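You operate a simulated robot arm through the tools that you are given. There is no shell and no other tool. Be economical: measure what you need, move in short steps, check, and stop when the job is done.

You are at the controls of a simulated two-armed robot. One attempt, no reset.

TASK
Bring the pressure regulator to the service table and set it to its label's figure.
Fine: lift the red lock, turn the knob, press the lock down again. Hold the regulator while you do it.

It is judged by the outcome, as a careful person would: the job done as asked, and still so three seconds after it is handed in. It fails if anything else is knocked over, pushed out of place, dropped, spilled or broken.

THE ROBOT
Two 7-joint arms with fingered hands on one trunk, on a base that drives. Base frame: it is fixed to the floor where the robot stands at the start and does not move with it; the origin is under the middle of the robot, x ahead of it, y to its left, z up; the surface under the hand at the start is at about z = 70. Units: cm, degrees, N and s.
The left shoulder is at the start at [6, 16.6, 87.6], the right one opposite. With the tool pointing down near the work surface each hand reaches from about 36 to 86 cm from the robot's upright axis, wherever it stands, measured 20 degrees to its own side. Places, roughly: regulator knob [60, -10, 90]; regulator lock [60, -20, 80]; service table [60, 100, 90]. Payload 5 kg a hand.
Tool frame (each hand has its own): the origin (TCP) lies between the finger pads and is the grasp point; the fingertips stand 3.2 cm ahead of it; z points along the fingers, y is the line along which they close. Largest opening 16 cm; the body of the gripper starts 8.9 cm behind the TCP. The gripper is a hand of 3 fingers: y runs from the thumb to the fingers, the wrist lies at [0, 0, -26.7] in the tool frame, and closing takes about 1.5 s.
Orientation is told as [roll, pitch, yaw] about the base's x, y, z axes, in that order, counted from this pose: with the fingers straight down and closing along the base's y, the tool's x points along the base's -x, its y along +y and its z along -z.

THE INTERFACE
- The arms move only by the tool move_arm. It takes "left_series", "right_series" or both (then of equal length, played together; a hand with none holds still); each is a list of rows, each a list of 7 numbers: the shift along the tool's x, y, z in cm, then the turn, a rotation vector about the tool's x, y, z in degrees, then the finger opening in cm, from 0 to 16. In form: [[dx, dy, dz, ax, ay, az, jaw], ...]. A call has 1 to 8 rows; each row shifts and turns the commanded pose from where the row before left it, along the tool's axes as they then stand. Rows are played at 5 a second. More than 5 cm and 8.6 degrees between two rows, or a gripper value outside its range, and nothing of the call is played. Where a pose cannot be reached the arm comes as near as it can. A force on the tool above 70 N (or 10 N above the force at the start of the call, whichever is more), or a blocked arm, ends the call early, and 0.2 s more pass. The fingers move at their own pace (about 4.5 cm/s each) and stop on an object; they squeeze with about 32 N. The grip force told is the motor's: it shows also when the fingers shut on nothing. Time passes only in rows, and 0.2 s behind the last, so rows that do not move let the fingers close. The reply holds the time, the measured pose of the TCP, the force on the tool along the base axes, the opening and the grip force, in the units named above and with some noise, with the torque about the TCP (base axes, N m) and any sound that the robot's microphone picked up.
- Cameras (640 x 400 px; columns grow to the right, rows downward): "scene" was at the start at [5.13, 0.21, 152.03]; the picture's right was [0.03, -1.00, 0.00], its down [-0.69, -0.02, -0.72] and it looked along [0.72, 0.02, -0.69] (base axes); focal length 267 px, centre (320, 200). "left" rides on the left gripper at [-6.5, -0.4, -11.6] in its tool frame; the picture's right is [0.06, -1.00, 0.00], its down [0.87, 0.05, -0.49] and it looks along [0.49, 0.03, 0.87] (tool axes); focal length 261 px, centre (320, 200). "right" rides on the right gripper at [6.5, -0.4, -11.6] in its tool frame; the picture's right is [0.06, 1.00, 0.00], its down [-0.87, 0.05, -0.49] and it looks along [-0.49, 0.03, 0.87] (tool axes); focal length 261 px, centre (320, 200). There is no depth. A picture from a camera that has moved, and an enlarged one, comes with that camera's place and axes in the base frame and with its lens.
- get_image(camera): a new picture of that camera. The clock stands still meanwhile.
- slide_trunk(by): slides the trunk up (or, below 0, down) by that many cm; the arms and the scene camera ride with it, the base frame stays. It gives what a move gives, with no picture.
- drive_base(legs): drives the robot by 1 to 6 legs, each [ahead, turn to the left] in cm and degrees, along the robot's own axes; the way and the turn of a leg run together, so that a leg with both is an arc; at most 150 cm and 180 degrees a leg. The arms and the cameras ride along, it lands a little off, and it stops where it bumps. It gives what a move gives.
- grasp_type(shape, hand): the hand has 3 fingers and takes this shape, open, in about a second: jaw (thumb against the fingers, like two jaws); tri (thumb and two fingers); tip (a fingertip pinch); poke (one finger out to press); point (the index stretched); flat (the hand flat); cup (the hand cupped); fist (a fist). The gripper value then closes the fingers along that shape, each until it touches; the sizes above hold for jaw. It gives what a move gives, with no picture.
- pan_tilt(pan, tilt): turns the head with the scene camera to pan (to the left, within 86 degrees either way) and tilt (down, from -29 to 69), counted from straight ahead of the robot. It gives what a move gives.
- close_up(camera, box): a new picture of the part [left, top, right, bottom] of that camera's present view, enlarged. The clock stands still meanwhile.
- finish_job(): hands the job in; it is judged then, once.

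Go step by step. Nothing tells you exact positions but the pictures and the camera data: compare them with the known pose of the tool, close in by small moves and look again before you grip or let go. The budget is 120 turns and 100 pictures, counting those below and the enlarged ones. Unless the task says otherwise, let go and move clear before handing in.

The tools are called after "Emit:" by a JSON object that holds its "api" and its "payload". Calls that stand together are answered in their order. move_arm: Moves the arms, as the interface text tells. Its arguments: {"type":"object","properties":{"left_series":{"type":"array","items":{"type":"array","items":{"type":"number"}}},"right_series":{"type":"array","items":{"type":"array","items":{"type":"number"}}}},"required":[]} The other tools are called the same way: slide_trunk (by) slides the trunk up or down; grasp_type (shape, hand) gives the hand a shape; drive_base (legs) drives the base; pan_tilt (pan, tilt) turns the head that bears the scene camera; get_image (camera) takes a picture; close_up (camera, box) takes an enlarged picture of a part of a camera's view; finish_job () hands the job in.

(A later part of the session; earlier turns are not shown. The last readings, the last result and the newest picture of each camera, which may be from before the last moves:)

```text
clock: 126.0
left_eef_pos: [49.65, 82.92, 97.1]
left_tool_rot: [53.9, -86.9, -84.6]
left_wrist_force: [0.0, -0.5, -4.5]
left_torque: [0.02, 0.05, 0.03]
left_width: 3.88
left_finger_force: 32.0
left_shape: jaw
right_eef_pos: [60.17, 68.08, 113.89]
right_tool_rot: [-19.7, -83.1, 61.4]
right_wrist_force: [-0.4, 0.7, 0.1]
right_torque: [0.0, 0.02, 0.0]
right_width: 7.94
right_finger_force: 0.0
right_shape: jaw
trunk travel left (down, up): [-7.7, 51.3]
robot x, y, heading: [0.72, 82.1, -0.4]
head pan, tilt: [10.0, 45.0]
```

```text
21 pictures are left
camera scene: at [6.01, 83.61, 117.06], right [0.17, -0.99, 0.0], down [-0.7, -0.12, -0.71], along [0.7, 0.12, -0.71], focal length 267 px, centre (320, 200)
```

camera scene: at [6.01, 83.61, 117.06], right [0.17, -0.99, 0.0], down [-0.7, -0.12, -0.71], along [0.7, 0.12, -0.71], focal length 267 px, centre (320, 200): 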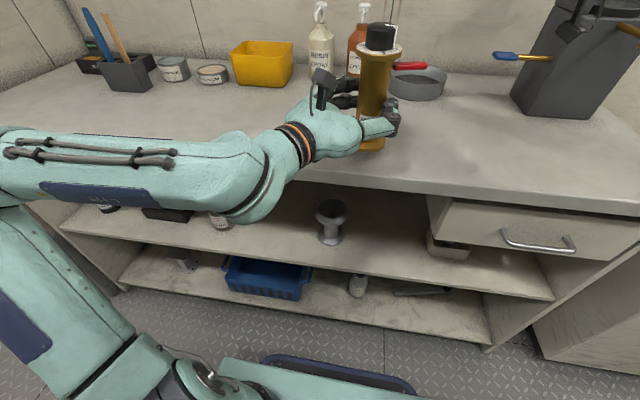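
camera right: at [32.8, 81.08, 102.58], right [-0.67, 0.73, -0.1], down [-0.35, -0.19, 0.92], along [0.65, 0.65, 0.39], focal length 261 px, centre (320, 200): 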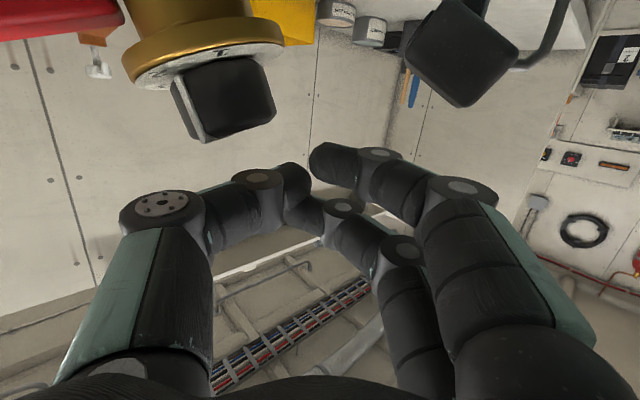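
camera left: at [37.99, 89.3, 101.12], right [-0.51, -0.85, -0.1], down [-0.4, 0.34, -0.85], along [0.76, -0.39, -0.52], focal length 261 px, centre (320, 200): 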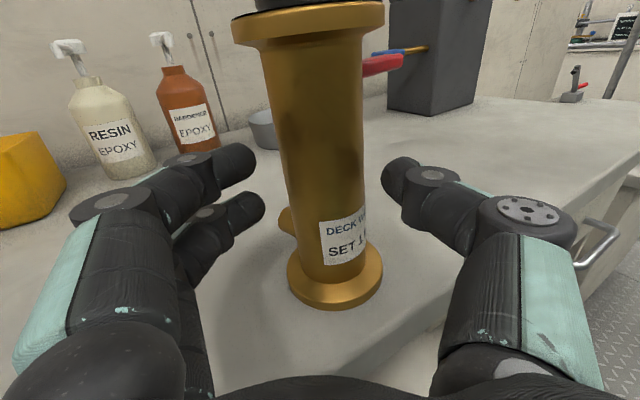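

Worked well. I shift the regulator another 5 cm to the right for the right hand's comfort, then set it down.

Emit:
{"api": "move_arm", "payload": {"left_series": [[0, -1.45, 0.83, 0, 0, 0, 0], [0, -1.45, 0.83, 0, 0, 0, 0], [0, -1.45, 0.83, 0, 0, 0, 0], [0, 0, 0, 0, 0, 0, 0]]}}

Emit:
{"api": "slide_trunk", "payload": {"by": -2.7}}

Emit:
{"api": "slide_trunk", "payload": {"by": -0.4}}

```text
clock: 127.0
left_eef_pos: [49.55, 77.82, 97.08]
left_tool_rot: [52.4, -86.8, -83.1]
left_wrist_force: [0.8, -0.8, -4.7]
left_torque: [0.05, 0.04, 0.01]
left_width: 3.89
left_finger_force: 31.6
left_shape: jaw
right_eef_pos: [60.13, 68.14, 113.89]
right_tool_rot: [-19.5, -83.0, 61.3]
right_wrist_force: [-0.7, -0.4, -0.1]
right_torque: [-0.01, -0.02, -0.04]
right_width: 7.91
right_finger_force: 0.0
right_shape: jaw
trunk travel left (down, up): [-7.7, 51.3]
robot x, y, heading: [1.06, 82.14, -0.5]
head pan, tilt: [10.0, 45.0]
```

```text
clock: 127.8
left_eef_pos: [49.44, 77.81, 94.2]
left_tool_rot: [52.5, -86.7, -83.3]
left_wrist_force: [-0.7, 0.0, -4.9]
left_torque: [0.02, 0.03, -0.03]
left_width: 3.9
left_finger_force: 32.0
left_shape: jaw
right_eef_pos: [60.09, 68.15, 111.25]
right_tool_rot: [-19.7, -83.1, 61.4]
right_wrist_force: [0.0, -0.3, -0.1]
right_torque: [-0.06, 0.0, -0.03]
right_width: 7.92
right_finger_force: 0.0
right_shape: jaw
trunk travel left (down, up): [-5.0, 54.0]
robot x, y, heading: [1.01, 82.63, -0.7]
head pan, tilt: [10.0, 45.0]
```

```text
clock: 128.3
left_eef_pos: [49.65, 77.93, 94.02]
left_tool_rot: [54.8, -86.8, -85.6]
left_wrist_force: [2.0, -0.5, 5.9]
left_torque: [-0.09, -0.07, 0.04]
left_width: 3.88
left_finger_force: 32.3
left_shape: jaw
right_eef_pos: [60.14, 68.11, 110.86]
right_tool_rot: [-19.8, -83.2, 61.5]
right_wrist_force: [-0.1, -0.2, 0.5]
right_torque: [0.0, 0.03, -0.01]
right_width: 7.93
right_finger_force: 0.1
right_shape: jaw
trunk travel left (down, up): [-4.6, 54.4]
robot x, y, heading: [1.31, 82.3, -0.4]
head pan, tilt: [10.0, 45.0]
```

The regulator stands at about (49.6, 77.9), held by the left hand without limits. I bring the right hand to its stand-off for the knob, yaw ≈57°.

Emit:
{"api": "move_arm", "payload": {"right_series": [[0, 0, -3, -7.4, 0, -0.9, 8], [0, 0, -3, -7.4, 0, -0.9, 8], [1, 3.4, -0.5, 0, 0, 0, 8], [1.5, 3.4, -0.5, 0, 0, 0, 8], [1.5, 3.4, -0.4, 0, 0, 0, 8], [1.5, 3.4, -0.4, 0, 0, 0, 8], [0, 0, 0, 0, 0, 0, 8]]}}

Emit:
{"api": "get_image", "payload": {"camera": "right"}}

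Emit:
{"api": "close_up", "payload": {"camera": "scene", "box": [320, 0, 480, 150]}}

```text
clock: 129.9
left_eef_pos: [49.48, 77.94, 93.97]
left_tool_rot: [54.5, -86.8, -85.3]
left_wrist_force: [3.5, 0.4, 18.3]
left_torque: [-0.21, -0.23, 0.01]
left_width: 3.92
left_finger_force: 32.0
left_shape: jaw
right_eef_pos: [43.46, 69.06, 105.69]
right_tool_rot: [-18.8, -82.6, 75.4]
right_wrist_force: [-0.5, -0.3, -0.1]
right_torque: [0.07, 0.0, 0.01]
right_width: 7.94
right_finger_force: 0.1
right_shape: jaw
trunk travel left (down, up): [-4.6, 54.4]
robot x, y, heading: [1.04, 82.13, -0.4]
head pan, tilt: [10.0, 45.0]
```

```text
20 pictures are left
camera right: at [37.13, 58.38, 100.64], right [-0.84, 0.54, -0.1], down [-0.29, -0.27, 0.92], along [0.47, 0.8, 0.38], focal length 261 px, centre (320, 200)
```

right: 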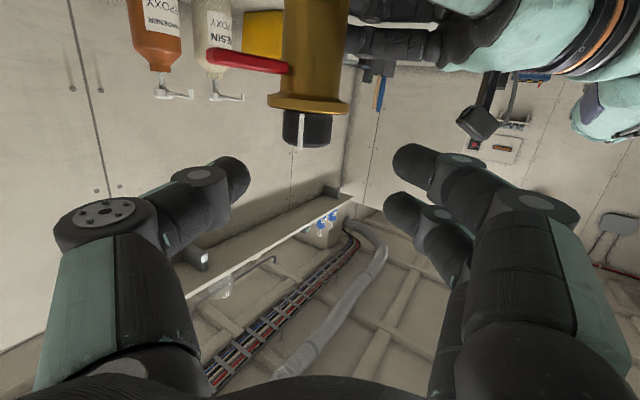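

```text
2.67 times, centred on (400, 75) of scene
camera zoom: at [5.95, 83.61, 113.97], right [0.17, -0.99, 0.0], down [-0.7, -0.12, -0.71], along [0.7, 0.12, -0.71], focal length 712 px, centre (107, 533)
```

zoom: 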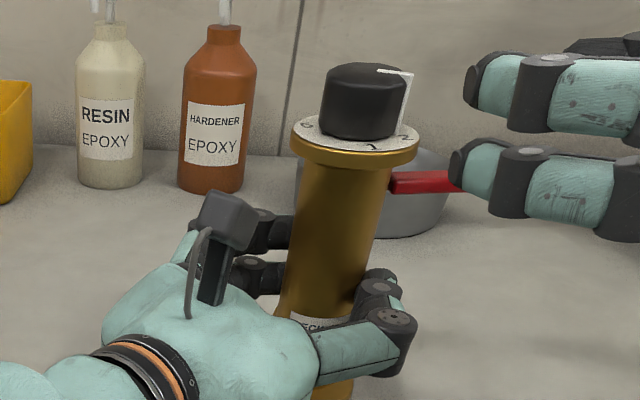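

The knob is now at about (50.4, 77.4, 103.5) by triangulation. I ease the table pressure and advance onto it, then close.

Emit:
{"api": "slide_trunk", "payload": {"by": 0.3}}

Emit:
{"api": "move_arm", "payload": {"right_series": [[0, -0.4, 1.8, 0, 0, 0, 8], [0, -0.4, 1.8, 0, 0, 0, 8], [0, -0.35, 1.9, 0, 0, 0, 8], [0, 0, 1.9, 0, 0, 0, 8], [0, 0, 1.95, 0, 0, 0, 8], [0, 0, 0, 0, 0, 0, 7], [0, 0, 0, 0, 0, 0, 6], [0, 0, 0, 0, 0, 0, 5]]}}

Emit:
{"api": "get_image", "payload": {"camera": "right"}}

```text
clock: 130.4
left_eef_pos: [49.61, 77.88, 93.96]
left_tool_rot: [50.9, -86.7, -81.7]
left_wrist_force: [-0.3, -0.8, 3.3]
left_torque: [-0.1, -0.02, 0.0]
left_width: 3.91
left_finger_force: 32.0
left_shape: jaw
right_eef_pos: [43.47, 69.04, 106.04]
right_tool_rot: [-18.4, -82.5, 75.1]
right_wrist_force: [-0.2, -0.3, 0.5]
right_torque: [-0.01, -0.03, -0.01]
right_width: 7.94
right_finger_force: 0.0
right_shape: jaw
trunk travel left (down, up): [-4.9, 54.1]
robot x, y, heading: [1.01, 82.56, -0.6]
head pan, tilt: [10.0, 45.0]
```

```text
clock: 132.2
left_eef_pos: [49.52, 77.76, 94.06]
left_tool_rot: [52.1, -86.9, -82.8]
left_wrist_force: [2.1, -1.2, -5.7]
left_torque: [0.07, 0.13, 0.0]
left_width: 3.89
left_finger_force: 32.3
left_shape: jaw
right_eef_pos: [49.64, 76.27, 104.86]
right_tool_rot: [-18.2, -82.5, 75.0]
right_wrist_force: [-1.8, 1.6, 0.1]
right_torque: [0.09, 0.06, 0.04]
right_width: 5.14
right_finger_force: 0.1
right_shape: jaw
trunk travel left (down, up): [-4.9, 54.1]
robot x, y, heading: [1.23, 82.34, -0.6]
head pan, tilt: [10.0, 45.0]
```

```text
18 pictures are left
camera right: at [43.36, 65.49, 99.79], right [-0.84, 0.54, -0.1], down [-0.28, -0.27, 0.92], along [0.47, 0.8, 0.38], focal length 261 px, centre (320, 200)
```

right: 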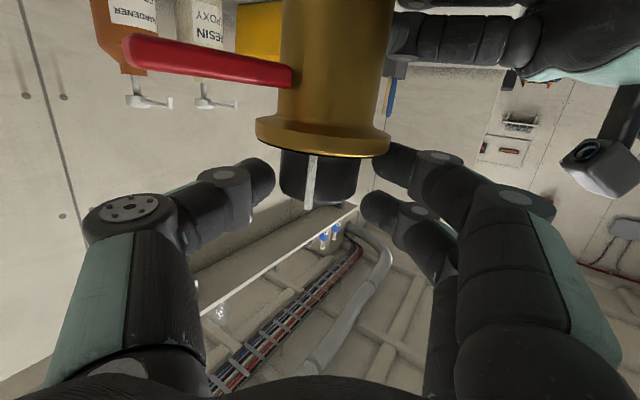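

Emit:
{"api": "move_arm", "payload": {"right_series": [[0, 0, 0, 0, 0, 0, 4], [0, 0, 0, 0, 0, 0, 3], [0, 0, 0, 0, 0, 0, 1], [0, 0, 0, 0, 0, 0, 0], [0, 0, 0, 0, 0, 0, 0]]}}

Emit:
{"api": "move_arm", "payload": {"right_series": [[0, 0.14, 0, 4.95, 0, 0.65, 0], [0, 0.14, 0, 4.95, 0, 0.65, 0]]}}

Emit:
{"api": "get_image", "payload": {"camera": "right"}}

```text
clock: 133.4
left_eef_pos: [49.55, 77.75, 94.11]
left_tool_rot: [55.1, -86.8, -85.7]
left_wrist_force: [-8.8, 3.0, -0.3]
left_torque: [0.05, -0.25, -0.12]
left_width: 3.94
left_finger_force: 32.0
left_shape: jaw
right_eef_pos: [49.73, 76.2, 105.01]
right_tool_rot: [-18.6, -82.7, 75.2]
right_wrist_force: [6.2, -1.0, 5.0]
right_torque: [0.14, 0.1, -0.04]
right_width: 2.07
right_finger_force: 32.0
right_shape: jaw
trunk travel left (down, up): [-4.9, 54.1]
robot x, y, heading: [0.95, 82.32, -0.3]
head pan, tilt: [10.0, 45.0]
```

```text
clock: 134.0
left_eef_pos: [49.41, 77.9, 94.34]
left_tool_rot: [54.4, -87.0, -85.1]
left_wrist_force: [-10.4, 3.3, 4.4]
left_torque: [-0.13, -0.25, -0.08]
left_width: 3.92
left_finger_force: 31.3
left_shape: jaw
right_eef_pos: [49.42, 76.35, 105.07]
right_tool_rot: [-19.0, -82.9, 65.5]
right_wrist_force: [8.9, -4.3, 5.7]
right_torque: [0.12, -0.01, -0.04]
right_width: 2.09
right_finger_force: 32.6
right_shape: jaw
trunk travel left (down, up): [-4.9, 54.1]
robot x, y, heading: [0.94, 82.54, -0.4]
head pan, tilt: [10.0, 45.0]
```

```text
17 pictures are left
camera right: at [41.38, 66.89, 99.77], right [-0.73, 0.68, -0.1], down [-0.33, -0.22, 0.92], along [0.6, 0.7, 0.38], focal length 261 px, centre (320, 200)
```

right: 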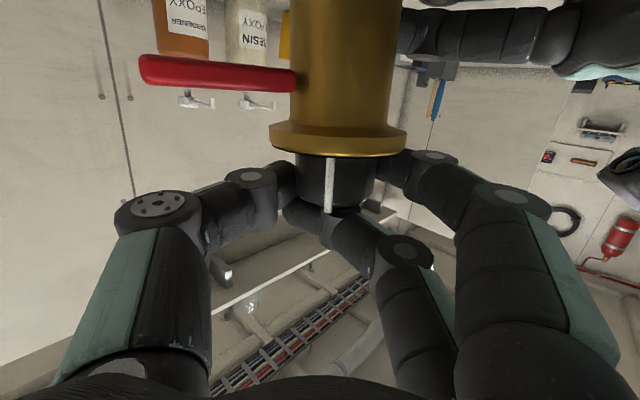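

The knob turns along with the hand: the pointer kept its place relative to the fingers. I continue in small steps.

Emit:
{"api": "move_arm", "payload": {"right_series": [[0, 0, 0.1, 4.95, 0, 0.65, 0], [0, 0.05, 0.1, 4.95, 0, 0.65, 0], [0, 0.1, 0, 4.95, 0, 0.65, 0]]}}

Emit:
{"api": "get_image", "payload": {"camera": "right"}}

```text
clock: 134.8
left_eef_pos: [49.71, 77.99, 94.09]
left_tool_rot: [51.1, -86.8, -81.8]
left_wrist_force: [5.9, -8.0, -0.8]
left_torque: [0.04, -0.04, 0.33]
left_width: 2.02
left_finger_force: 32.1
left_shape: jaw
right_eef_pos: [48.25, 78.13, 105.46]
right_tool_rot: [-24.3, -84.0, 57.9]
right_wrist_force: [4.4, 0.4, 8.1]
right_torque: [1.34, -0.43, 0.69]
right_width: 1.22
right_finger_force: 32.3
right_shape: jaw
trunk travel left (down, up): [-4.9, 54.1]
robot x, y, heading: [1.08, 82.64, -0.6]
head pan, tilt: [10.0, 45.0]
```

```text
16 pictures are left
camera right: at [38.47, 70.76, 100.03], right [-0.56, 0.82, -0.1], down [-0.39, -0.15, 0.91], along [0.73, 0.55, 0.4], focal length 261 px, centre (320, 200)
```

right: 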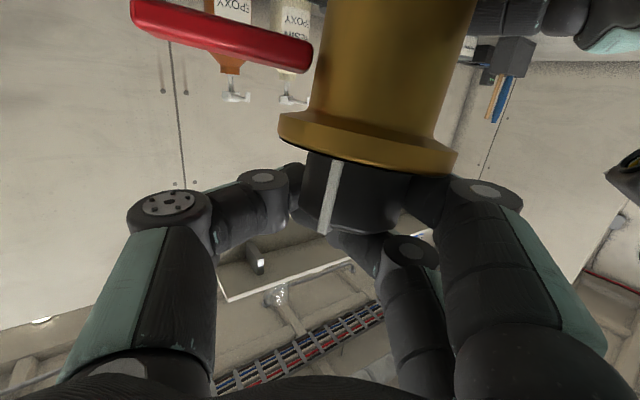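

The left grip slipped toward its palm again and the regulator tilted a little, though the knob has followed the hand. I release the knob and back the right hand out straight, then check.

Emit:
{"api": "move_arm", "payload": {"right_series": [[0, 0, 0, 0, 0, 0, 3], [0, 0, 0, 0, 0, 0, 5], [0, 0, 0, 0, 0, 0, 7], [0, 0, 0, 0, 0, 0, 8], [-0.3, 0, -2, 0, 0, 0, 8], [-0.3, 0, -3, 0, 0, 0, 8], [0, 0, -3, 0, 0, 0, 8], [0, 0, -3, 0, 0, 0, 8]]}}

Emit:
{"api": "close_up", "payload": {"camera": "scene", "box": [300, 0, 480, 150]}}

```text
clock: 136.6
left_eef_pos: [49.58, 78.0, 94.25]
left_tool_rot: [51.9, -86.9, -82.3]
left_wrist_force: [0.2, 0.3, -0.5]
left_torque: [-0.02, 0.01, -0.03]
left_width: 2.03
left_finger_force: 31.7
left_shape: jaw
right_eef_pos: [40.14, 70.83, 106.7]
right_tool_rot: [-17.9, -83.4, 49.4]
right_wrist_force: [-1.1, 0.6, 0.7]
right_torque: [-0.02, -0.02, -0.01]
right_width: 7.96
right_finger_force: 0.1
right_shape: jaw
trunk travel left (down, up): [-4.9, 54.1]
robot x, y, heading: [1.02, 82.5, -0.5]
head pan, tilt: [10.0, 45.0]
```

```text
2.67 times, centred on (390, 75) of scene
camera zoom: at [6.02, 83.62, 114.26], right [0.17, -0.99, 0.0], down [-0.7, -0.12, -0.71], along [0.7, 0.12, -0.71], focal length 712 px, centre (133, 533)
```

zoom: 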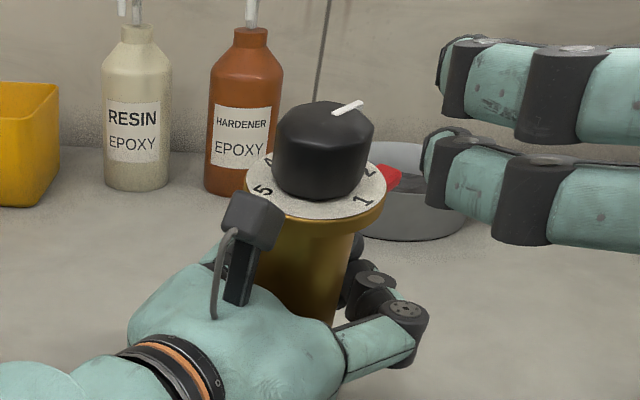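

The dial now faces me: the whole regulator turned in the left fingers, so this horizontal knob grip is no good. A better way is the right hand pointing straight down on the knob, which needs the trunk about 22 cm higher. I let the regulator stand, withdraw the left hand, raise the trunk and rearrange both hands.

Emit:
{"api": "move_arm", "payload": {"left_series": [[0, 0, 0, 0, 0, 0, 3], [0, 0, 0, 0, 0, 0, 3.6], [0, 0, 0, 0, 0, 0, 4.2], [0, 0, 0, 0, 0, 0, 5], [0, 0, 0, 0, 0, 0, 6], [0, 0, 0, 0, 0, 0, 8], [0, 0, 0, 0, 0, 0, 10], [0, 0, 0, 0, 0, 0, 10]], "right_series": [[0, 0, -2, 0, 0, 0, 8], [0, 0, -2, 0, 0, 0, 8], [-2, 0, 0, 0, 0, 0, 8], [-2, 0, 0, 0, 0, 0, 8], [0, 0, 0, 0, 0, 0, 8], [0, 0, 0, 0, 0, 0, 8], [0, 0, 0, 0, 0, 0, 8], [0, 0, 0, 0, 0, 0, 8]]}}

Emit:
{"api": "get_image", "payload": {"camera": "left"}}

```text
clock: 138.4
left_eef_pos: [49.53, 77.83, 94.22]
left_tool_rot: [52.8, -86.8, -83.5]
left_wrist_force: [0.0, 0.2, 0.5]
left_torque: [-0.05, 0.0, -0.05]
left_width: 9.97
left_finger_force: 0.1
left_shape: jaw
right_eef_pos: [37.01, 69.26, 111.16]
right_tool_rot: [-17.9, -83.6, 49.7]
right_wrist_force: [-0.3, -0.3, 0.5]
right_torque: [0.03, 0.01, 0.04]
right_width: 7.94
right_finger_force: 0.0
right_shape: jaw
trunk travel left (down, up): [-4.9, 54.1]
robot x, y, heading: [1.35, 82.16, -0.3]
head pan, tilt: [10.0, 45.0]
```

```text
14 pictures are left
camera left: at [39.37, 83.06, 101.19], right [-0.51, -0.85, -0.11], down [-0.4, 0.34, -0.85], along [0.76, -0.39, -0.52], focal length 261 px, centre (320, 200)
```

left: 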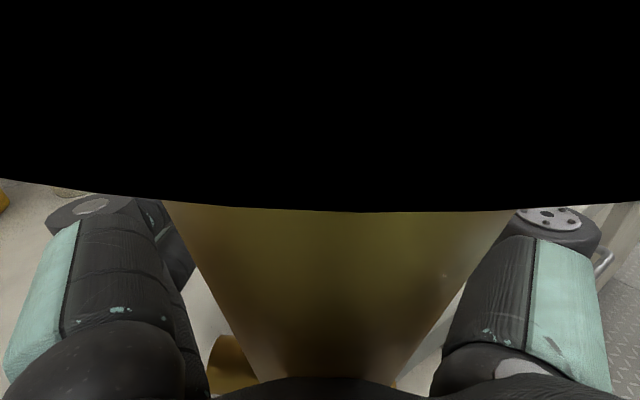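

The regulator is leaning against the left hand's camera, so I must not pull that hand away. I look from above.

Emit:
{"api": "get_image", "payload": {"camera": "scene"}}

```text
13 pictures are left
camera scene: at [6.0, 83.61, 114.26], right [0.17, -0.99, 0.0], down [-0.7, -0.12, -0.71], along [0.7, 0.12, -0.71], focal length 267 px, centre (320, 200)
```

scene: 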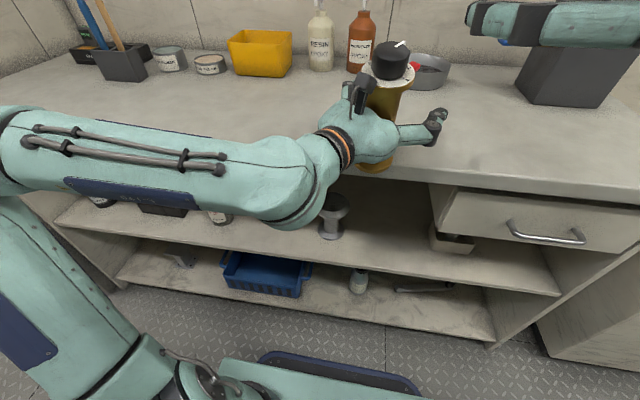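

The regulator has slid to the table's front edge and rests against the left palm. I close the left hand around it where it is, before moving anything.

Emit:
{"api": "move_arm", "payload": {"left_series": [[0, 0, 0, 0, 0, 0, 8], [0, 0, 0, 0, 0, 0, 6], [0, 0, 0, 0, 0, 0, 5], [0, 0, 0, 0, 0, 0, 4], [0, 0, 0, 0, 0, 0, 3], [0, 0, 0, 0, 0, 0, 1.5], [0, 0, 0, 0, 0, 0, 0], [0, 0, 0, 0, 0, 0, 0]]}}

Emit:
{"api": "close_up", "payload": {"camera": "scene", "box": [300, 10, 480, 190]}}

```text
clock: 140.2
left_eef_pos: [49.49, 78.0, 94.19]
left_tool_rot: [52.8, -86.9, -83.5]
left_wrist_force: [-0.5, -0.1, -0.2]
left_torque: [0.0, 0.0, -0.02]
left_width: 0.01
left_finger_force: 26.5
left_shape: jaw
right_eef_pos: [37.07, 69.37, 111.21]
right_tool_rot: [-18.0, -83.5, 49.7]
right_wrist_force: [-0.5, 0.0, 0.2]
right_torque: [0.02, -0.06, -0.03]
right_width: 7.97
right_finger_force: 0.0
right_shape: jaw
trunk travel left (down, up): [-4.9, 54.1]
robot x, y, heading: [1.3, 82.21, -0.6]
head pan, tilt: [10.0, 45.0]
```

```text
2.22 times, centred on (390, 100) of scene
camera zoom: at [6.0, 83.61, 114.26], right [0.17, -0.99, 0.0], down [-0.7, -0.12, -0.71], along [0.7, 0.12, -0.71], focal length 594 px, centre (164, 422)
```

zoom: 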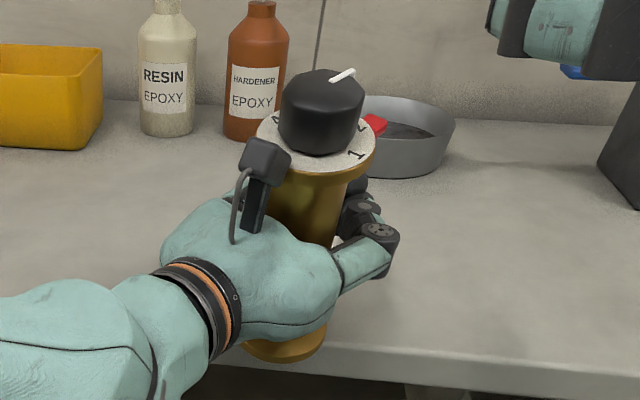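

The regulator is caged between palm and closed fingers, with its base right at the table's edge. I push it gently inward, away from the edge, with the palm.

Emit:
{"api": "move_arm", "payload": {"left_series": [[0, 0, 0.6, 0, 0, 0, 0], [0, 0, 0.8, 0, 0, 0, 0], [0, 0, 0.8, 0, 0, 0, 0], [0, 0, 0.8, 0, 0, 0, 0], [0, 0, 0.8, 0, 0, 0, 0], [0, 0, 0.8, 0, 0, 0, 0]]}}

Emit:
{"api": "close_up", "payload": {"camera": "scene", "box": [300, 10, 480, 190]}}

```text
clock: 141.6
left_eef_pos: [52.48, 78.32, 95.32]
left_tool_rot: [52.5, -86.8, -83.2]
left_wrist_force: [-0.8, -0.6, -0.4]
left_torque: [-0.01, -0.03, 0.05]
left_width: 0.0
left_finger_force: 31.9
left_shape: jaw
left hand out of reach, approached as far as the arm can: row 1, 2, 3, 4, 5, 6
right_eef_pos: [36.96, 69.27, 111.12]
right_tool_rot: [-17.9, -83.4, 49.6]
right_wrist_force: [0.2, 0.3, 0.3]
right_torque: [0.01, 0.0, -0.03]
right_width: 7.96
right_finger_force: 0.0
right_shape: jaw
trunk travel left (down, up): [-4.9, 54.1]
robot x, y, heading: [1.3, 82.27, -0.6]
head pan, tilt: [10.0, 45.0]
```

```text
2.22 times, centred on (390, 100) of scene
camera zoom: at [5.99, 83.6, 114.26], right [0.17, -0.99, 0.0], down [-0.7, -0.12, -0.71], along [0.7, 0.12, -0.71], focal length 594 px, centre (164, 422)
```

zoom: 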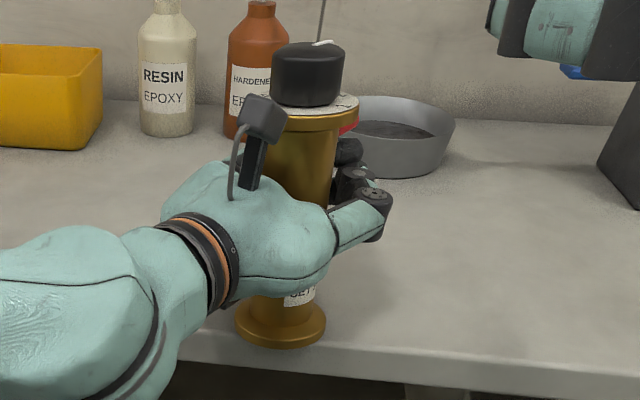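

It moved in to about x=45.5 and stands. The arm is at its limit in that direction, so I push the last few centimetres with the base.

Emit:
{"api": "drive_base", "payload": {"legs": [[5, 0]]}}

Emit:
{"api": "close_up", "payload": {"camera": "scene", "box": [300, 10, 480, 190]}}

```text
clock: 142.5
left_eef_pos: [57.55, 78.34, 95.35]
left_tool_rot: [52.3, -86.7, -82.9]
left_wrist_force: [-1.1, -0.6, -1.6]
left_torque: [-0.01, -0.05, 0.06]
left_width: 0.0
left_finger_force: 32.0
left_shape: jaw
right_eef_pos: [42.1, 69.23, 111.14]
right_tool_rot: [-18.0, -83.6, 49.8]
right_wrist_force: [-0.7, 0.3, 0.6]
right_torque: [-0.03, 0.02, 0.0]
right_width: 8.0
right_finger_force: 0.1
right_shape: jaw
trunk travel left (down, up): [-4.9, 54.1]
robot x, y, heading: [5.89, 82.3, -0.6]
head pan, tilt: [10.0, 45.0]
```

```text
2.22 times, centred on (390, 100) of scene
camera zoom: at [11.04, 83.56, 114.26], right [0.17, -0.99, 0.0], down [-0.7, -0.12, -0.71], along [0.7, 0.12, -0.71], focal length 594 px, centre (164, 422)
```

zoom: 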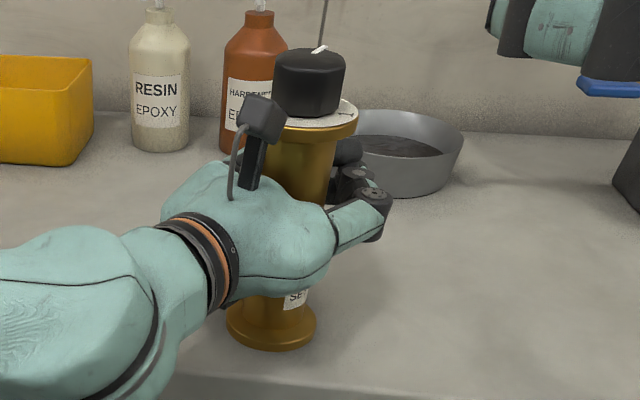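

It now stands well inside the table at about (50.5, 81.7). I open the left hand, back it out, and drive back a bit.

Emit:
{"api": "move_arm", "payload": {"left_series": [[0, 0, 0, 0, 0, 0, 4], [0, 0, 0, 0, 0, 0, 8], [0, 0, 0, 0, 0, 0, 12], [0, 0, 0, 0, 0, 0, 14], [0, 0, -1, 0, 0, 0, 14], [0, 0, -2, 0, 0, 0, 14], [0, 0, -3, 0, 0, 0, 14], [0, 0, -3, 0, 0, 0, 14]]}}

Emit:
{"api": "get_image", "payload": {"camera": "left"}}

```text
clock: 144.3
left_eef_pos: [49.83, 82.85, 95.6]
left_tool_rot: [52.7, -86.8, -83.3]
left_wrist_force: [1.0, 0.1, -0.2]
left_torque: [0.01, 0.03, 0.06]
left_width: 13.7
left_finger_force: 0.0
left_shape: jaw
right_eef_pos: [41.98, 69.14, 111.16]
right_tool_rot: [-17.8, -83.5, 49.6]
right_wrist_force: [0.0, -0.2, -0.4]
right_torque: [0.01, 0.0, 0.04]
right_width: 8.0
right_finger_force: 0.0
right_shape: jaw
trunk travel left (down, up): [-4.9, 54.1]
robot x, y, heading: [6.38, 82.16, -0.6]
head pan, tilt: [10.0, 45.0]
```

```text
9 pictures are left
camera left: at [39.59, 88.06, 102.61], right [-0.51, -0.85, -0.11], down [-0.4, 0.35, -0.85], along [0.76, -0.39, -0.52], focal length 261 px, centre (320, 200)
```

left: 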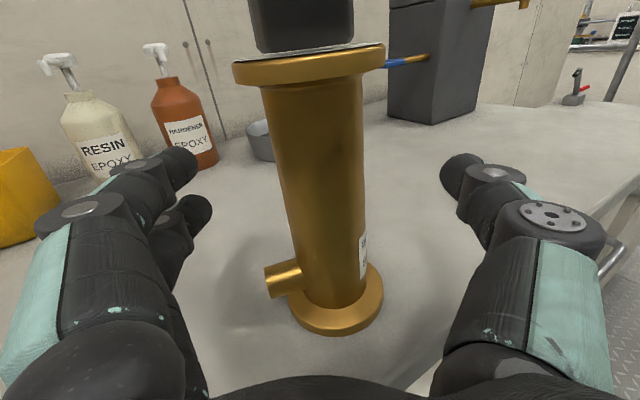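

The regulator stands upright at (50.4, 82.1). Now I retract the left hand, raise the trunk by 24 cm, bring the right hand lower, and turn the right hand to point down.

Emit:
{"api": "move_arm", "payload": {"left_series": [[0, 0, -3, 0, 0, 0, 14], [0, 0, -4, 0, 0, 0, 14], [0, 0, -4, 0, 0, 0, 14], [0, 0, -3, 0, 0, 0, 14]], "right_series": [[0, -3, -2, 0, 0, 0, 8], [0, -3, -2, 0, 0, 0, 8], [0, -3, -2, 0, 0, 0, 8], [0, 0, 0, 0, 0, 0, 8]]}}

Emit:
{"api": "slide_trunk", "payload": {"by": 24}}

Emit:
{"api": "move_arm", "payload": {"right_series": [[4, 0, 0, 0, 5, 0, 8], [4, 0, 0, 0, 5, 0, 8], [3, 0, 0, 0, 8, 0, 8], [2, 0, 1, 0, 8.3, 0, 8], [2, 0, 1, 0, 8.3, 0, 8], [0, 0, 1, 0, 8.3, 0, 8], [0, 0, 1, 0, 8.3, 0, 8], [0, 0, 1, 0, 8.3, 0, 8]]}}

```text
clock: 145.3
left_eef_pos: [37.79, 90.01, 96.1]
left_tool_rot: [51.4, -86.7, -82.1]
left_wrist_force: [-0.4, 0.2, 1.3]
left_torque: [0.02, -0.02, 0.0]
left_width: 13.99
left_finger_force: 0.1
left_shape: jaw
right_eef_pos: [41.91, 58.44, 112.28]
right_tool_rot: [-17.8, -83.5, 49.4]
right_wrist_force: [-0.4, -0.2, -0.1]
right_torque: [0.01, 0.0, 0.02]
right_width: 7.98
right_finger_force: 0.1
right_shape: jaw
trunk travel left (down, up): [-4.9, 54.1]
robot x, y, heading: [5.97, 82.27, -0.6]
head pan, tilt: [10.0, 45.0]
```

```text
clock: 147.8
left_eef_pos: [37.85, 90.02, 120.02]
left_tool_rot: [52.1, -86.7, -82.9]
left_wrist_force: [-0.8, -0.2, 0.0]
left_torque: [-0.01, -0.01, -0.02]
left_width: 13.96
left_finger_force: 0.1
left_shape: jaw
right_eef_pos: [41.88, 58.34, 136.09]
right_tool_rot: [-17.9, -83.6, 49.6]
right_wrist_force: [-0.4, 0.0, 0.3]
right_torque: [-0.04, 0.01, -0.02]
right_width: 7.97
right_finger_force: 0.1
right_shape: jaw
trunk travel left (down, up): [-28.9, 30.1]
robot x, y, heading: [6.3, 82.18, -0.5]
head pan, tilt: [10.0, 45.0]
```

```text
clock: 149.6
left_eef_pos: [37.86, 90.09, 120.19]
left_tool_rot: [51.9, -86.8, -82.4]
left_wrist_force: [-0.6, -0.4, -1.1]
left_torque: [-0.01, 0.0, -0.02]
left_width: 13.97
left_finger_force: 0.0
left_shape: jaw
right_eef_pos: [41.89, 57.8, 118.8]
right_tool_rot: [-2.2, -24.2, 32.9]
right_wrist_force: [-0.3, 0.0, -0.4]
right_torque: [0.0, 0.02, 0.01]
right_width: 7.98
right_finger_force: 0.0
right_shape: jaw
trunk travel left (down, up): [-28.9, 30.1]
robot x, y, heading: [6.01, 81.96, -0.4]
head pan, tilt: [10.0, 45.0]
```

The right hand moves easily here. Now I test whether the left hand can come down to grip height at this trunk level.

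Emit:
{"api": "move_arm", "payload": {"left_series": [[4, 0, 0, 0, 0, 0, 14], [4, 0, 0, 0, 0, 0, 14], [4, 0, 0, 0, 0, 0, 14], [4, 0, 0, 0, 0, 0, 14], [4, 0, 0, 0, 0, 0, 14], [4, 0, 0, 0, 0, 0, 14], [0, 0, 0, 0, 0, 0, 14]], "right_series": [[0, 0, 0, 0, 8, 0, 8], [0, 0, 0, 0, 8, 0, 8], [0, 0, 0, 0, 8, 0, 8], [0, 0, 0, 0, 0, 0, 8], [0, 0, 0, 0, 0, 0, 8], [0, 0, 0, 0, 0, 0, 8], [0, 0, 0, 0, 0, 0, 8]]}}

```text
clock: 151.2
left_eef_pos: [39.72, 90.73, 118.08]
left_tool_rot: [50.4, -86.7, -81.1]
left_wrist_force: [-0.6, -0.2, 0.2]
left_torque: [0.04, -0.01, -0.01]
left_width: 14.0
left_finger_force: 0.0
left_shape: jaw
left hand out of reach, approached as far as the arm can: row 1, 2, 3, 4, 5, 6
right_eef_pos: [41.94, 57.69, 118.62]
right_tool_rot: [-1.9, -0.3, 31.8]
right_wrist_force: [-0.3, -0.4, -0.3]
right_torque: [0.01, 0.04, 0.0]
right_width: 7.98
right_finger_force: 0.1
right_shape: jaw
trunk travel left (down, up): [-28.9, 30.1]
robot x, y, heading: [5.88, 82.51, -0.6]
head pan, tilt: [10.0, 45.0]
```

The horizontal left hand can't go that low here. I try the left hand pitched about 35° downward instead, and see how low it can come.

Emit:
{"api": "move_arm", "payload": {"left_series": [[0, 0, -1, 0, 8, 0, 14], [0, 0, -1, 0, 8, 0, 14], [0, 0, 0, 0, 8, 0, 14], [0, 0, 0, 0, 8, 0, 14], [3.3, 0, 2.3, 0, 0, 0, 14], [3.3, 0, 2.3, 0, 0, 0, 14], [3.3, 0, 2.3, 0, 0, 0, 14], [3.3, 0, 2.3, 0, 0, 0, 14]]}}

```text
clock: 153.0
left_eef_pos: [38.57, 92.19, 103.58]
left_tool_rot: [4.5, -55.7, -34.5]
left_wrist_force: [-0.2, 0.0, 0.7]
left_torque: [-0.01, -0.01, -0.01]
left_width: 14.01
left_finger_force: 0.0
left_shape: jaw
left hand out of reach, approached as far as the arm can: row 8
right_eef_pos: [41.87, 57.82, 118.71]
right_tool_rot: [-2.0, -0.3, 31.8]
right_wrist_force: [-0.1, -0.2, 0.4]
right_torque: [-0.02, -0.01, 0.01]
right_width: 8.0
right_finger_force: 0.0
right_shape: jaw
trunk travel left (down, up): [-28.9, 30.1]
robot x, y, heading: [5.97, 82.32, -0.6]
head pan, tilt: [10.0, 45.0]
```

With the pitch at -56° it comes much lower. I drop the trunk 8 cm and bring the left hand level with the regulator, advancing most of the way.

Emit:
{"api": "slide_trunk", "payload": {"by": -8}}

Emit:
{"api": "move_arm", "payload": {"left_series": [[0, -2.9, 0, 0, 0, 0, 14], [-1.13, 0, 1.65, 0, 0, 0, 14], [-1.13, 0, 1.65, 0, 0, 0, 14], [-1.13, 0, 1.65, 0, 0, 0, 14], [-0.9, 0, 1.3, 0, 0, 0, 14], [0, 0, 0, 0, 0, 0, 14]]}}

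Emit:
{"api": "get_image", "payload": {"camera": "left"}}

```text
clock: 154.2
left_eef_pos: [38.56, 92.18, 95.65]
left_tool_rot: [4.5, -55.8, -34.5]
left_wrist_force: [0.2, -0.1, -0.1]
left_torque: [-0.02, -0.04, -0.02]
left_width: 13.97
left_finger_force: 0.1
left_shape: jaw
right_eef_pos: [41.84, 57.78, 110.76]
right_tool_rot: [-1.9, -0.2, 31.9]
right_wrist_force: [-0.6, 0.2, 0.6]
right_torque: [0.0, 0.0, 0.03]
right_width: 7.98
right_finger_force: 0.1
right_shape: jaw
trunk travel left (down, up): [-20.9, 38.1]
robot x, y, heading: [5.83, 82.35, -0.6]
head pan, tilt: [10.0, 45.0]
```

```text
clock: 155.6
left_eef_pos: [43.65, 85.76, 95.65]
left_tool_rot: [4.6, -55.7, -34.5]
left_wrist_force: [0.4, -0.5, 0.7]
left_torque: [0.0, 0.0, 0.02]
left_width: 13.97
left_finger_force: 0.0
left_shape: jaw
right_eef_pos: [41.9, 57.63, 110.67]
right_tool_rot: [-2.0, -0.3, 31.9]
right_wrist_force: [0.8, -0.7, 0.4]
right_torque: [-0.01, 0.03, -0.04]
right_width: 7.97
right_finger_force: 0.0
right_shape: jaw
trunk travel left (down, up): [-20.9, 38.1]
robot x, y, heading: [6.23, 82.41, -0.5]
head pan, tilt: [10.0, 45.0]
```

```text
8 pictures are left
camera left: at [38.07, 87.92, 107.62], right [-0.54, -0.84, -0.1], down [-0.73, 0.52, -0.44], along [0.42, -0.17, -0.89], focal length 261 px, centre (320, 200)
```

left: 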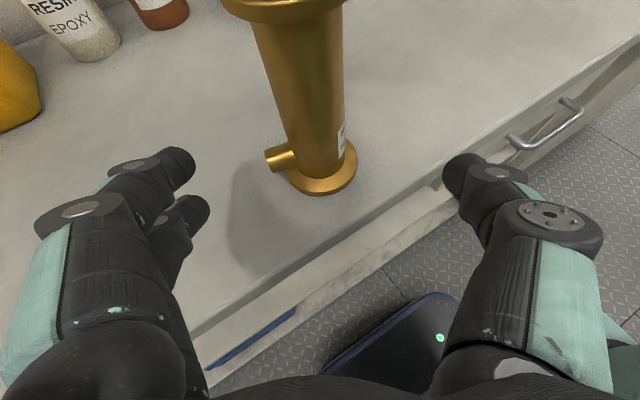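

No limits flagged and the geometry agrees. I advance onto the body and close.

Emit:
{"api": "move_arm", "payload": {"left_series": [[-0.9, 0, 1.7, 0, 0, 0, 14], [-0.9, 0, 1.7, 0, 0, 0, 12], [-0.9, 0, 1.7, 0, 0, 0, 10], [-0.95, 0, 1.7, 0, 0, 0, 9], [0, 0, 0, 0, 0, 0, 7], [0, 0, 0, 0, 0, 0, 5], [0, 0, 0, 0, 0, 0, 3], [0, 0, 0, 0, 0, 0, 0]]}}

Emit:
{"api": "move_arm", "payload": {"left_series": [[0, 0, 0, 0, 0, 0, 0], [0, 0, 0, 0, 0, 0, 0]]}}

Emit:
{"api": "close_up", "payload": {"camera": "scene", "box": [290, 20, 450, 170]}}

```text
clock: 157.4
left_eef_pos: [50.3, 81.81, 94.73]
left_tool_rot: [4.4, -55.7, -34.5]
left_wrist_force: [0.7, -0.6, 0.2]
left_torque: [-0.01, 0.02, -0.02]
left_width: 3.89
left_finger_force: 32.5
left_shape: jaw
right_eef_pos: [41.97, 57.83, 110.68]
right_tool_rot: [-2.0, -0.2, 31.8]
right_wrist_force: [0.2, -0.3, 1.1]
right_torque: [0.01, -0.01, 0.03]
right_width: 7.99
right_finger_force: 0.1
right_shape: jaw
trunk travel left (down, up): [-20.9, 38.1]
robot x, y, heading: [6.09, 82.22, -0.5]
head pan, tilt: [10.0, 45.0]
```

```text
clock: 158.0
left_eef_pos: [50.39, 81.76, 94.79]
left_tool_rot: [4.6, -55.7, -34.5]
left_wrist_force: [1.6, 0.3, -0.2]
left_torque: [-0.01, 0.03, 0.01]
left_width: 3.88
left_finger_force: 32.3
left_shape: jaw
right_eef_pos: [41.94, 57.75, 110.65]
right_tool_rot: [-2.0, -0.4, 31.8]
right_wrist_force: [0.9, 0.5, -0.3]
right_torque: [0.01, -0.03, -0.01]
right_width: 7.98
right_finger_force: 0.0
right_shape: jaw
trunk travel left (down, up): [-20.9, 38.1]
robot x, y, heading: [6.26, 82.35, -0.5]
head pan, tilt: [10.0, 45.0]
```

```text
2.67 times, centred on (370, 95) of scene
camera zoom: at [11.07, 83.55, 130.26], right [0.17, -0.99, 0.0], down [-0.7, -0.12, -0.71], along [0.7, 0.12, -0.71], focal length 712 px, centre (187, 480)
```

zoom: 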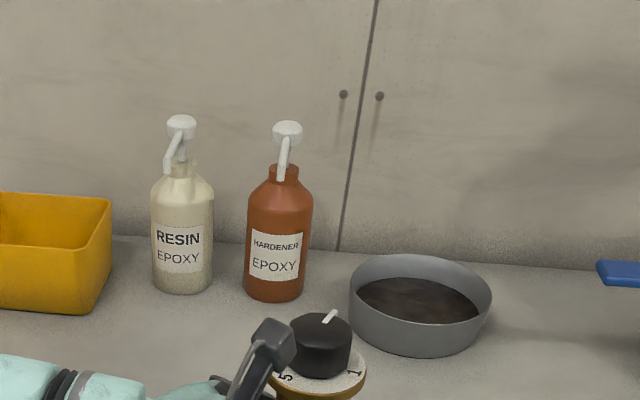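

A good upright grip (3.88 cm). I take one sharp close-up of the dial to measure the pointer and numbers.

Emit:
{"api": "close_up", "payload": {"camera": "scene", "box": [375, 120, 455, 180]}}

```text
6.67 times, centred on (415, 150) of scene
camera zoom: at [11.07, 83.55, 130.26], right [0.17, -0.99, 0.0], down [-0.7, -0.12, -0.71], along [0.7, 0.12, -0.71], focal length 1781 px, centre (-313, 533)
```

zoom: 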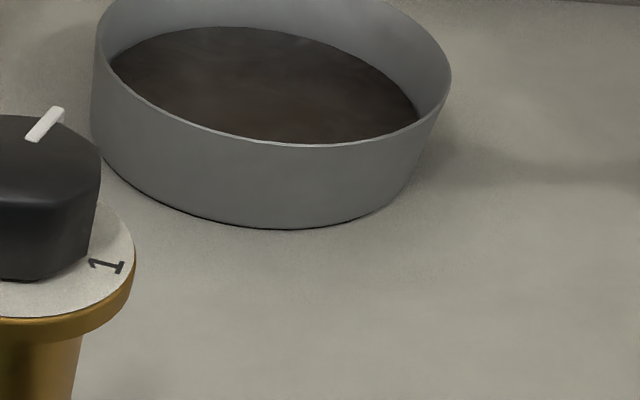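

I measure "1" at about -106° and the pointer at about -32°, so the knob needs roughly 74° clockwise. I bring the right hand over the knob, tilted only 20° from vertical.

Emit:
{"api": "move_arm", "payload": {"right_series": [[0, 0, 0, 0, -6.7, 0, 8], [0, 0, 0, 0, -6.7, 0, 8], [0, 0, 0, 0, -6.7, 0, 8], [-3.2, 2.57, 1.28, 0, 0, 0, 8], [-3.2, 2.57, 1.28, 0, 0, 0, 8], [-3.2, 2.57, 1.28, 0, 0, 0, 8], [-3.2, 2.57, 1.28, 0, 0, 0, 8], [-3.2, 2.57, 1.28, 0, 0, 0, 8]]}}

Emit:
{"api": "get_image", "payload": {"camera": "right"}}

```text
clock: 159.8
left_eef_pos: [50.35, 81.87, 94.77]
left_tool_rot: [4.5, -55.6, -34.5]
left_wrist_force: [0.7, 1.6, 0.0]
left_torque: [0.04, 0.0, 0.0]
left_width: 3.89
left_finger_force: 32.4
left_shape: jaw
right_eef_pos: [49.8, 77.68, 109.9]
right_tool_rot: [-2.2, -20.3, 32.6]
right_wrist_force: [-0.4, 0.8, 0.1]
right_torque: [0.01, 0.02, -0.02]
right_width: 7.97
right_finger_force: 0.0
right_shape: jaw
trunk travel left (down, up): [-20.9, 38.1]
robot x, y, heading: [6.28, 82.35, -0.4]
head pan, tilt: [10.0, 45.0]
```

```text
5 pictures are left
camera right: at [41.25, 72.11, 118.3], right [-0.58, 0.82, -0.06], down [0.5, 0.41, 0.76], along [0.64, 0.41, -0.65], focal length 261 px, centre (320, 200)
```

right: 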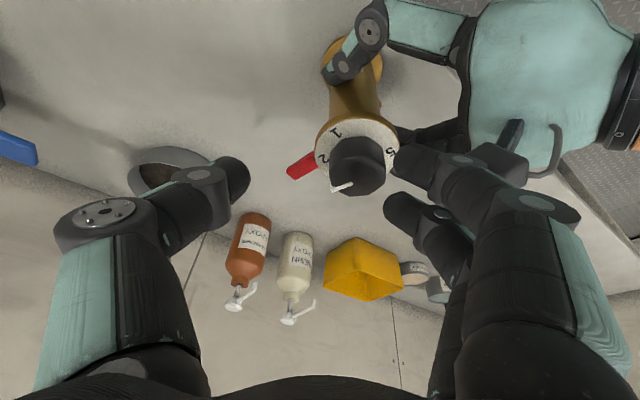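

Now there's a clear view of the dial: 1 at -110°, 2 at -50°, pointer at about -38° (reading ≈2.2), and the knob centre at (51.2, 81.6). I centre over the knob, descend and close.

Emit:
{"api": "move_arm", "payload": {"right_series": [[-1.54, 1.27, 0.57, 0, 0, 0, 6.4], [-1.54, 1.27, 0.57, 0, 0, 0, 6.2], [0, 0, 0, 0, 0, 0, 6.2], [0.73, 0, 1.97, 0, 0, 0, 6.2], [0.66, 0, 1.8, 0, 0, 0, 6.2], [0, 0, 0, 0, 0, 0, 5], [0, 0, 0, 0, 0, 0, 3], [0, 0, 0, 0, 0, 0, 0]]}}

Emit:
{"api": "move_arm", "payload": {"right_series": [[0, 0, 0, 0, 0, 0, 0], [0, 0, 0, 0, 0, 0, 0]]}}

```text
clock: 161.6
left_eef_pos: [50.12, 81.81, 94.71]
left_tool_rot: [4.6, -55.7, -34.6]
left_wrist_force: [-13.4, -4.8, -1.0]
left_torque: [0.74, -1.82, 0.64]
left_width: 3.9
left_finger_force: 32.1
left_shape: jaw
right_eef_pos: [51.38, 81.42, 105.75]
right_tool_rot: [-2.3, -20.5, 32.4]
right_wrist_force: [10.7, 6.4, 8.6]
right_torque: [0.2, 1.02, -0.76]
right_width: 3.31
right_finger_force: 23.6
right_shape: jaw
trunk travel left (down, up): [-20.9, 38.1]
robot x, y, heading: [5.98, 82.1, -0.4]
head pan, tilt: [10.0, 45.0]
```

```text
clock: 162.2
left_eef_pos: [50.08, 81.76, 94.87]
left_tool_rot: [4.5, -55.8, -34.7]
left_wrist_force: [-18.2, -6.9, -1.2]
left_torque: [0.86, -2.42, 0.76]
left_width: 3.92
left_finger_force: 31.8
left_shape: jaw
right_eef_pos: [51.39, 81.47, 105.8]
right_tool_rot: [-2.2, -20.4, 32.5]
right_wrist_force: [15.5, 7.9, 9.0]
right_torque: [0.19, 1.26, -0.91]
right_width: 3.22
right_finger_force: 32.0
right_shape: jaw
trunk travel left (down, up): [-20.9, 38.1]
robot x, y, heading: [6.2, 82.46, -0.6]
head pan, tilt: [10.0, 45.0]
```

The fingers landed about 1 cm forward of the knob's centre (an off-centre squeeze, because of the tilt). I open, shift back, and close again.

Emit:
{"api": "move_arm", "payload": {"right_series": [[0, 0, 0, 0, 0, 0, 5], [0, 0, 0, 0, 0, 0, 6.2], [0, 0, 0, 0, 0, 0, 6.2], [1.0, 0, -0.35, 0, 0, 0, 6.2], [0, 0, 0, 0, 0, 0, 5], [0, 0, 0, 0, 0, 0, 3], [0, 0, 0, 0, 0, 0, 0], [0, 0, 0, 0, 0, 0, 0]]}}

```text
clock: 163.3
left_eef_pos: [49.75, 81.32, 94.75]
left_tool_rot: [6.2, -55.7, -37.0]
left_wrist_force: [-6.1, -4.3, 0.5]
left_torque: [0.61, -1.22, 0.57]
left_width: 3.88
left_finger_force: 32.2
left_shape: jaw
right_eef_pos: [50.88, 80.95, 105.95]
right_tool_rot: [-2.2, -21.1, 32.5]
right_wrist_force: [8.4, 6.1, 2.8]
right_torque: [0.0, 0.41, -0.63]
right_width: 5.05
right_finger_force: 0.1
right_shape: jaw
trunk travel left (down, up): [-20.9, 38.1]
robot x, y, heading: [6.15, 82.26, -0.4]
head pan, tilt: [10.0, 45.0]
stopped in row 5 (right hand): the force on the tool passed its limit at 72 N (the readings are from after the stop); the commanded pose is now the measured one
```

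The right finger knuckle was touching the left hand's camera. I lift off, turn the right hand to yaw ≈0° where the fingers are clear of it, and come down again.

Emit:
{"api": "move_arm", "payload": {"right_series": [[-0.5, 0, 0, 0, 0, 0, 6], [-0.9, 0, -2.4, 0, 0, 0, 6], [-0.9, 0, -2.4, 0, 0, 0, 6], [0, 0, 0, 2.8, 0, 7.5, 6], [0, 0, 0, 2.8, 0, 7.5, 6], [0, 0, 0, 2.8, 0, 7.5, 6], [0, 0, 0, 2.8, 0, 7.5, 6], [0, 0, 0, 0, 0, 0, 6]]}}

```text
clock: 165.1
left_eef_pos: [49.96, 81.3, 94.83]
left_tool_rot: [5.8, -55.6, -36.7]
left_wrist_force: [-0.1, -0.1, 0.4]
left_torque: [-0.13, 0.2, -0.01]
left_width: 3.91
left_finger_force: 32.3
left_shape: jaw
right_eef_pos: [51.06, 81.33, 111.15]
right_tool_rot: [-1.6, -22.0, 0.1]
right_wrist_force: [-0.2, 0.3, -0.5]
right_torque: [0.0, -0.01, 0.01]
right_width: 5.96
right_finger_force: 0.1
right_shape: jaw
trunk travel left (down, up): [-20.9, 38.1]
robot x, y, heading: [6.47, 82.5, -0.5]
head pan, tilt: [10.0, 45.0]
```

Emit:
{"api": "get_image", "payload": {"camera": "right"}}

```text
4 pictures are left
camera right: at [40.62, 81.11, 119.37], right [-0.05, 1.0, -0.05], down [0.62, 0.07, 0.78], along [0.78, 0.01, -0.62], focal length 261 px, centre (320, 200)
```

right: 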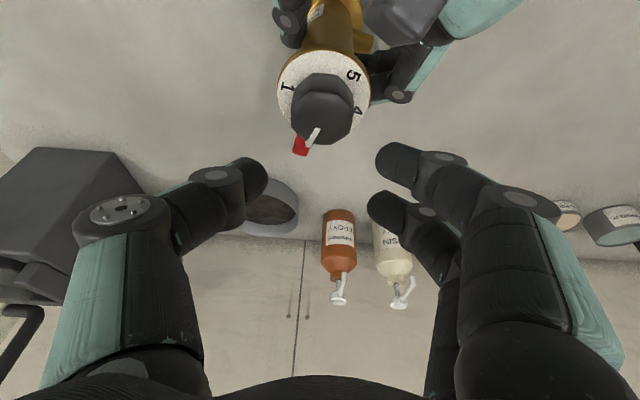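

The knob centre is now at (50.45, 81.05), and about 72° clockwise is still needed. I add 8° of yaw for clearance, recentre, descend and close.

Emit:
{"api": "move_arm", "payload": {"right_series": [[0, 0, 0, 3.2, 0, 7.9, 6], [1.25, -0.1, -0.5, 0, 0, 0, 6], [0.67, 0, 1.65, 0, 0, 0, 6], [0.67, 0, 1.65, 0, 0, 0, 6], [0.67, 0, 1.65, 0, 0, 0, 6], [0, 0, 0, 0, 0, 0, 4.5], [0, 0, 0, 0, 0, 0, 2], [0, 0, 0, 0, 0, 0, 0]]}}

Emit:
{"api": "move_arm", "payload": {"right_series": [[0, 0, 0, 0, 0, 0, 0], [0, 0, 0, 0, 0, 0, 0]]}}

```text
clock: 166.9
left_eef_pos: [49.87, 81.28, 94.84]
left_tool_rot: [5.8, -55.7, -36.6]
left_wrist_force: [0.0, 0.1, 1.6]
left_torque: [-0.18, 0.15, 0.02]
left_width: 3.88
left_finger_force: 31.8
left_shape: jaw
right_eef_pos: [49.66, 81.26, 105.95]
right_tool_rot: [-1.6, -22.1, -8.3]
right_wrist_force: [0.0, 2.2, -0.9]
right_torque: [0.51, 0.19, -0.02]
right_width: 3.51
right_finger_force: 31.7
right_shape: jaw
trunk travel left (down, up): [-20.9, 38.1]
robot x, y, heading: [6.3, 82.36, -0.5]
head pan, tilt: [10.0, 45.0]
```

```text
clock: 167.5
left_eef_pos: [50.0, 81.41, 94.82]
left_tool_rot: [5.8, -55.7, -36.6]
left_wrist_force: [2.0, -0.6, 0.9]
left_torque: [-0.18, 0.18, -0.02]
left_width: 3.9
left_finger_force: 32.0
left_shape: jaw
right_eef_pos: [49.72, 81.31, 105.88]
right_tool_rot: [-1.5, -22.2, -8.3]
right_wrist_force: [-0.8, 2.2, 0.8]
right_torque: [0.58, 0.14, -0.03]
right_width: 3.53
right_finger_force: 32.3
right_shape: jaw
trunk travel left (down, up): [-20.9, 38.1]
robot x, y, heading: [5.96, 82.23, -0.8]
head pan, tilt: [10.0, 45.0]
```

A clean grip: nearly no side force. Turning clockwise, 36° in this stroke.

Emit:
{"api": "move_arm", "payload": {"right_series": [[0, 0.08, 0, 2.25, 0, 5.56, 0], [0, 0.08, 0, 2.25, 0, 5.56, 0], [0, 0.08, 0, 2.25, 0, 5.56, 0], [0, 0, 0, 0, 0, 0, 0]]}}

Emit:
{"api": "move_arm", "payload": {"right_series": [[0, 0.08, 0, 2.25, 0, 5.56, 0], [0, 0.08, 0, 2.25, 0, 5.56, 0], [0, 0.08, 0, 2.25, 0, 5.56, 0], [0, 0, 0, 0, 0, 0, 0]]}}

```text
clock: 168.5
left_eef_pos: [49.86, 81.33, 94.78]
left_tool_rot: [5.9, -55.8, -36.6]
left_wrist_force: [2.6, -3.0, 0.4]
left_torque: [-0.11, 0.18, -0.05]
left_width: 3.91
left_finger_force: 32.1
left_shape: jaw
right_eef_pos: [49.73, 81.52, 105.89]
right_tool_rot: [-1.4, -22.7, -26.5]
right_wrist_force: [-2.9, 4.3, 3.6]
right_torque: [0.34, 0.03, 0.06]
right_width: 3.3
right_finger_force: 32.4
right_shape: jaw
trunk travel left (down, up): [-20.9, 38.1]
robot x, y, heading: [6.29, 82.52, -0.4]
head pan, tilt: [10.0, 45.0]
```

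```text
clock: 169.5
left_eef_pos: [49.89, 81.38, 94.92]
left_tool_rot: [5.9, -55.6, -36.6]
left_wrist_force: [1.1, -6.7, 0.8]
left_torque: [-0.07, 0.17, -0.1]
left_width: 3.87
left_finger_force: 31.9
left_shape: jaw
right_eef_pos: [49.84, 81.68, 105.82]
right_tool_rot: [-1.1, -23.1, -44.6]
right_wrist_force: [-1.0, 7.3, 9.5]
right_torque: [0.41, -0.09, 0.03]
right_width: 3.28
right_finger_force: 31.9
right_shape: jaw
trunk travel left (down, up): [-20.9, 38.1]
robot x, y, heading: [6.12, 82.61, -0.4]
head pan, tilt: [10.0, 45.0]
```

The stroke went cleanly. I open, lift, turn the hand back, and look at the dial.

Emit:
{"api": "move_arm", "payload": {"right_series": [[0, 0, 0, 0, 0, 0, 5], [0, 0, 0, 0, 0, 0, 6], [-0.98, 0, -2.3, 0, 0, 0, 6], [-0.98, 0, -2.3, 0, 0, 0, 6], [0, 0, 0, -3.3, 0, -7.8, 6], [0, 0, 0, -3.3, 0, -7.8, 6], [0, 0, 0, -3.3, 0, -7.8, 6], [0, 0, 0, -3.3, 0, -7.8, 6]]}}

Emit:
{"api": "close_up", "payload": {"camera": "right", "box": [240, 20, 420, 180]}}

```text
clock: 171.3
left_eef_pos: [49.92, 81.37, 94.82]
left_tool_rot: [5.9, -55.8, -36.6]
left_wrist_force: [0.7, 0.1, 0.7]
left_torque: [-0.07, 0.05, -0.04]
left_width: 3.87
left_finger_force: 32.4
left_shape: jaw
right_eef_pos: [49.88, 81.69, 110.91]
right_tool_rot: [-1.0, -22.5, -10.6]
right_wrist_force: [0.3, 0.0, 0.4]
right_torque: [-0.01, 0.03, -0.02]
right_width: 5.98
right_finger_force: 0.1
right_shape: jaw
trunk travel left (down, up): [-20.9, 38.1]
robot x, y, heading: [6.16, 82.63, -0.7]
head pan, tilt: [10.0, 45.0]
```

```text
2.50 times, centred on (330, 100) of right
camera zoom: at [39.61, 83.37, 118.92], right [0.13, 0.99, -0.04], down [0.62, -0.05, 0.79], along [0.78, -0.13, -0.62], focal length 652 px, centre (295, 450)
```

zoom: 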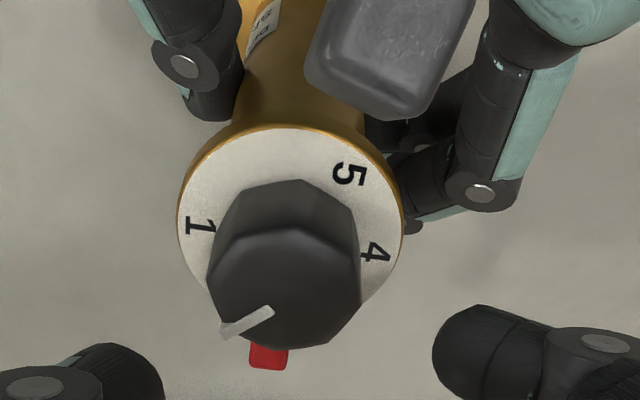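

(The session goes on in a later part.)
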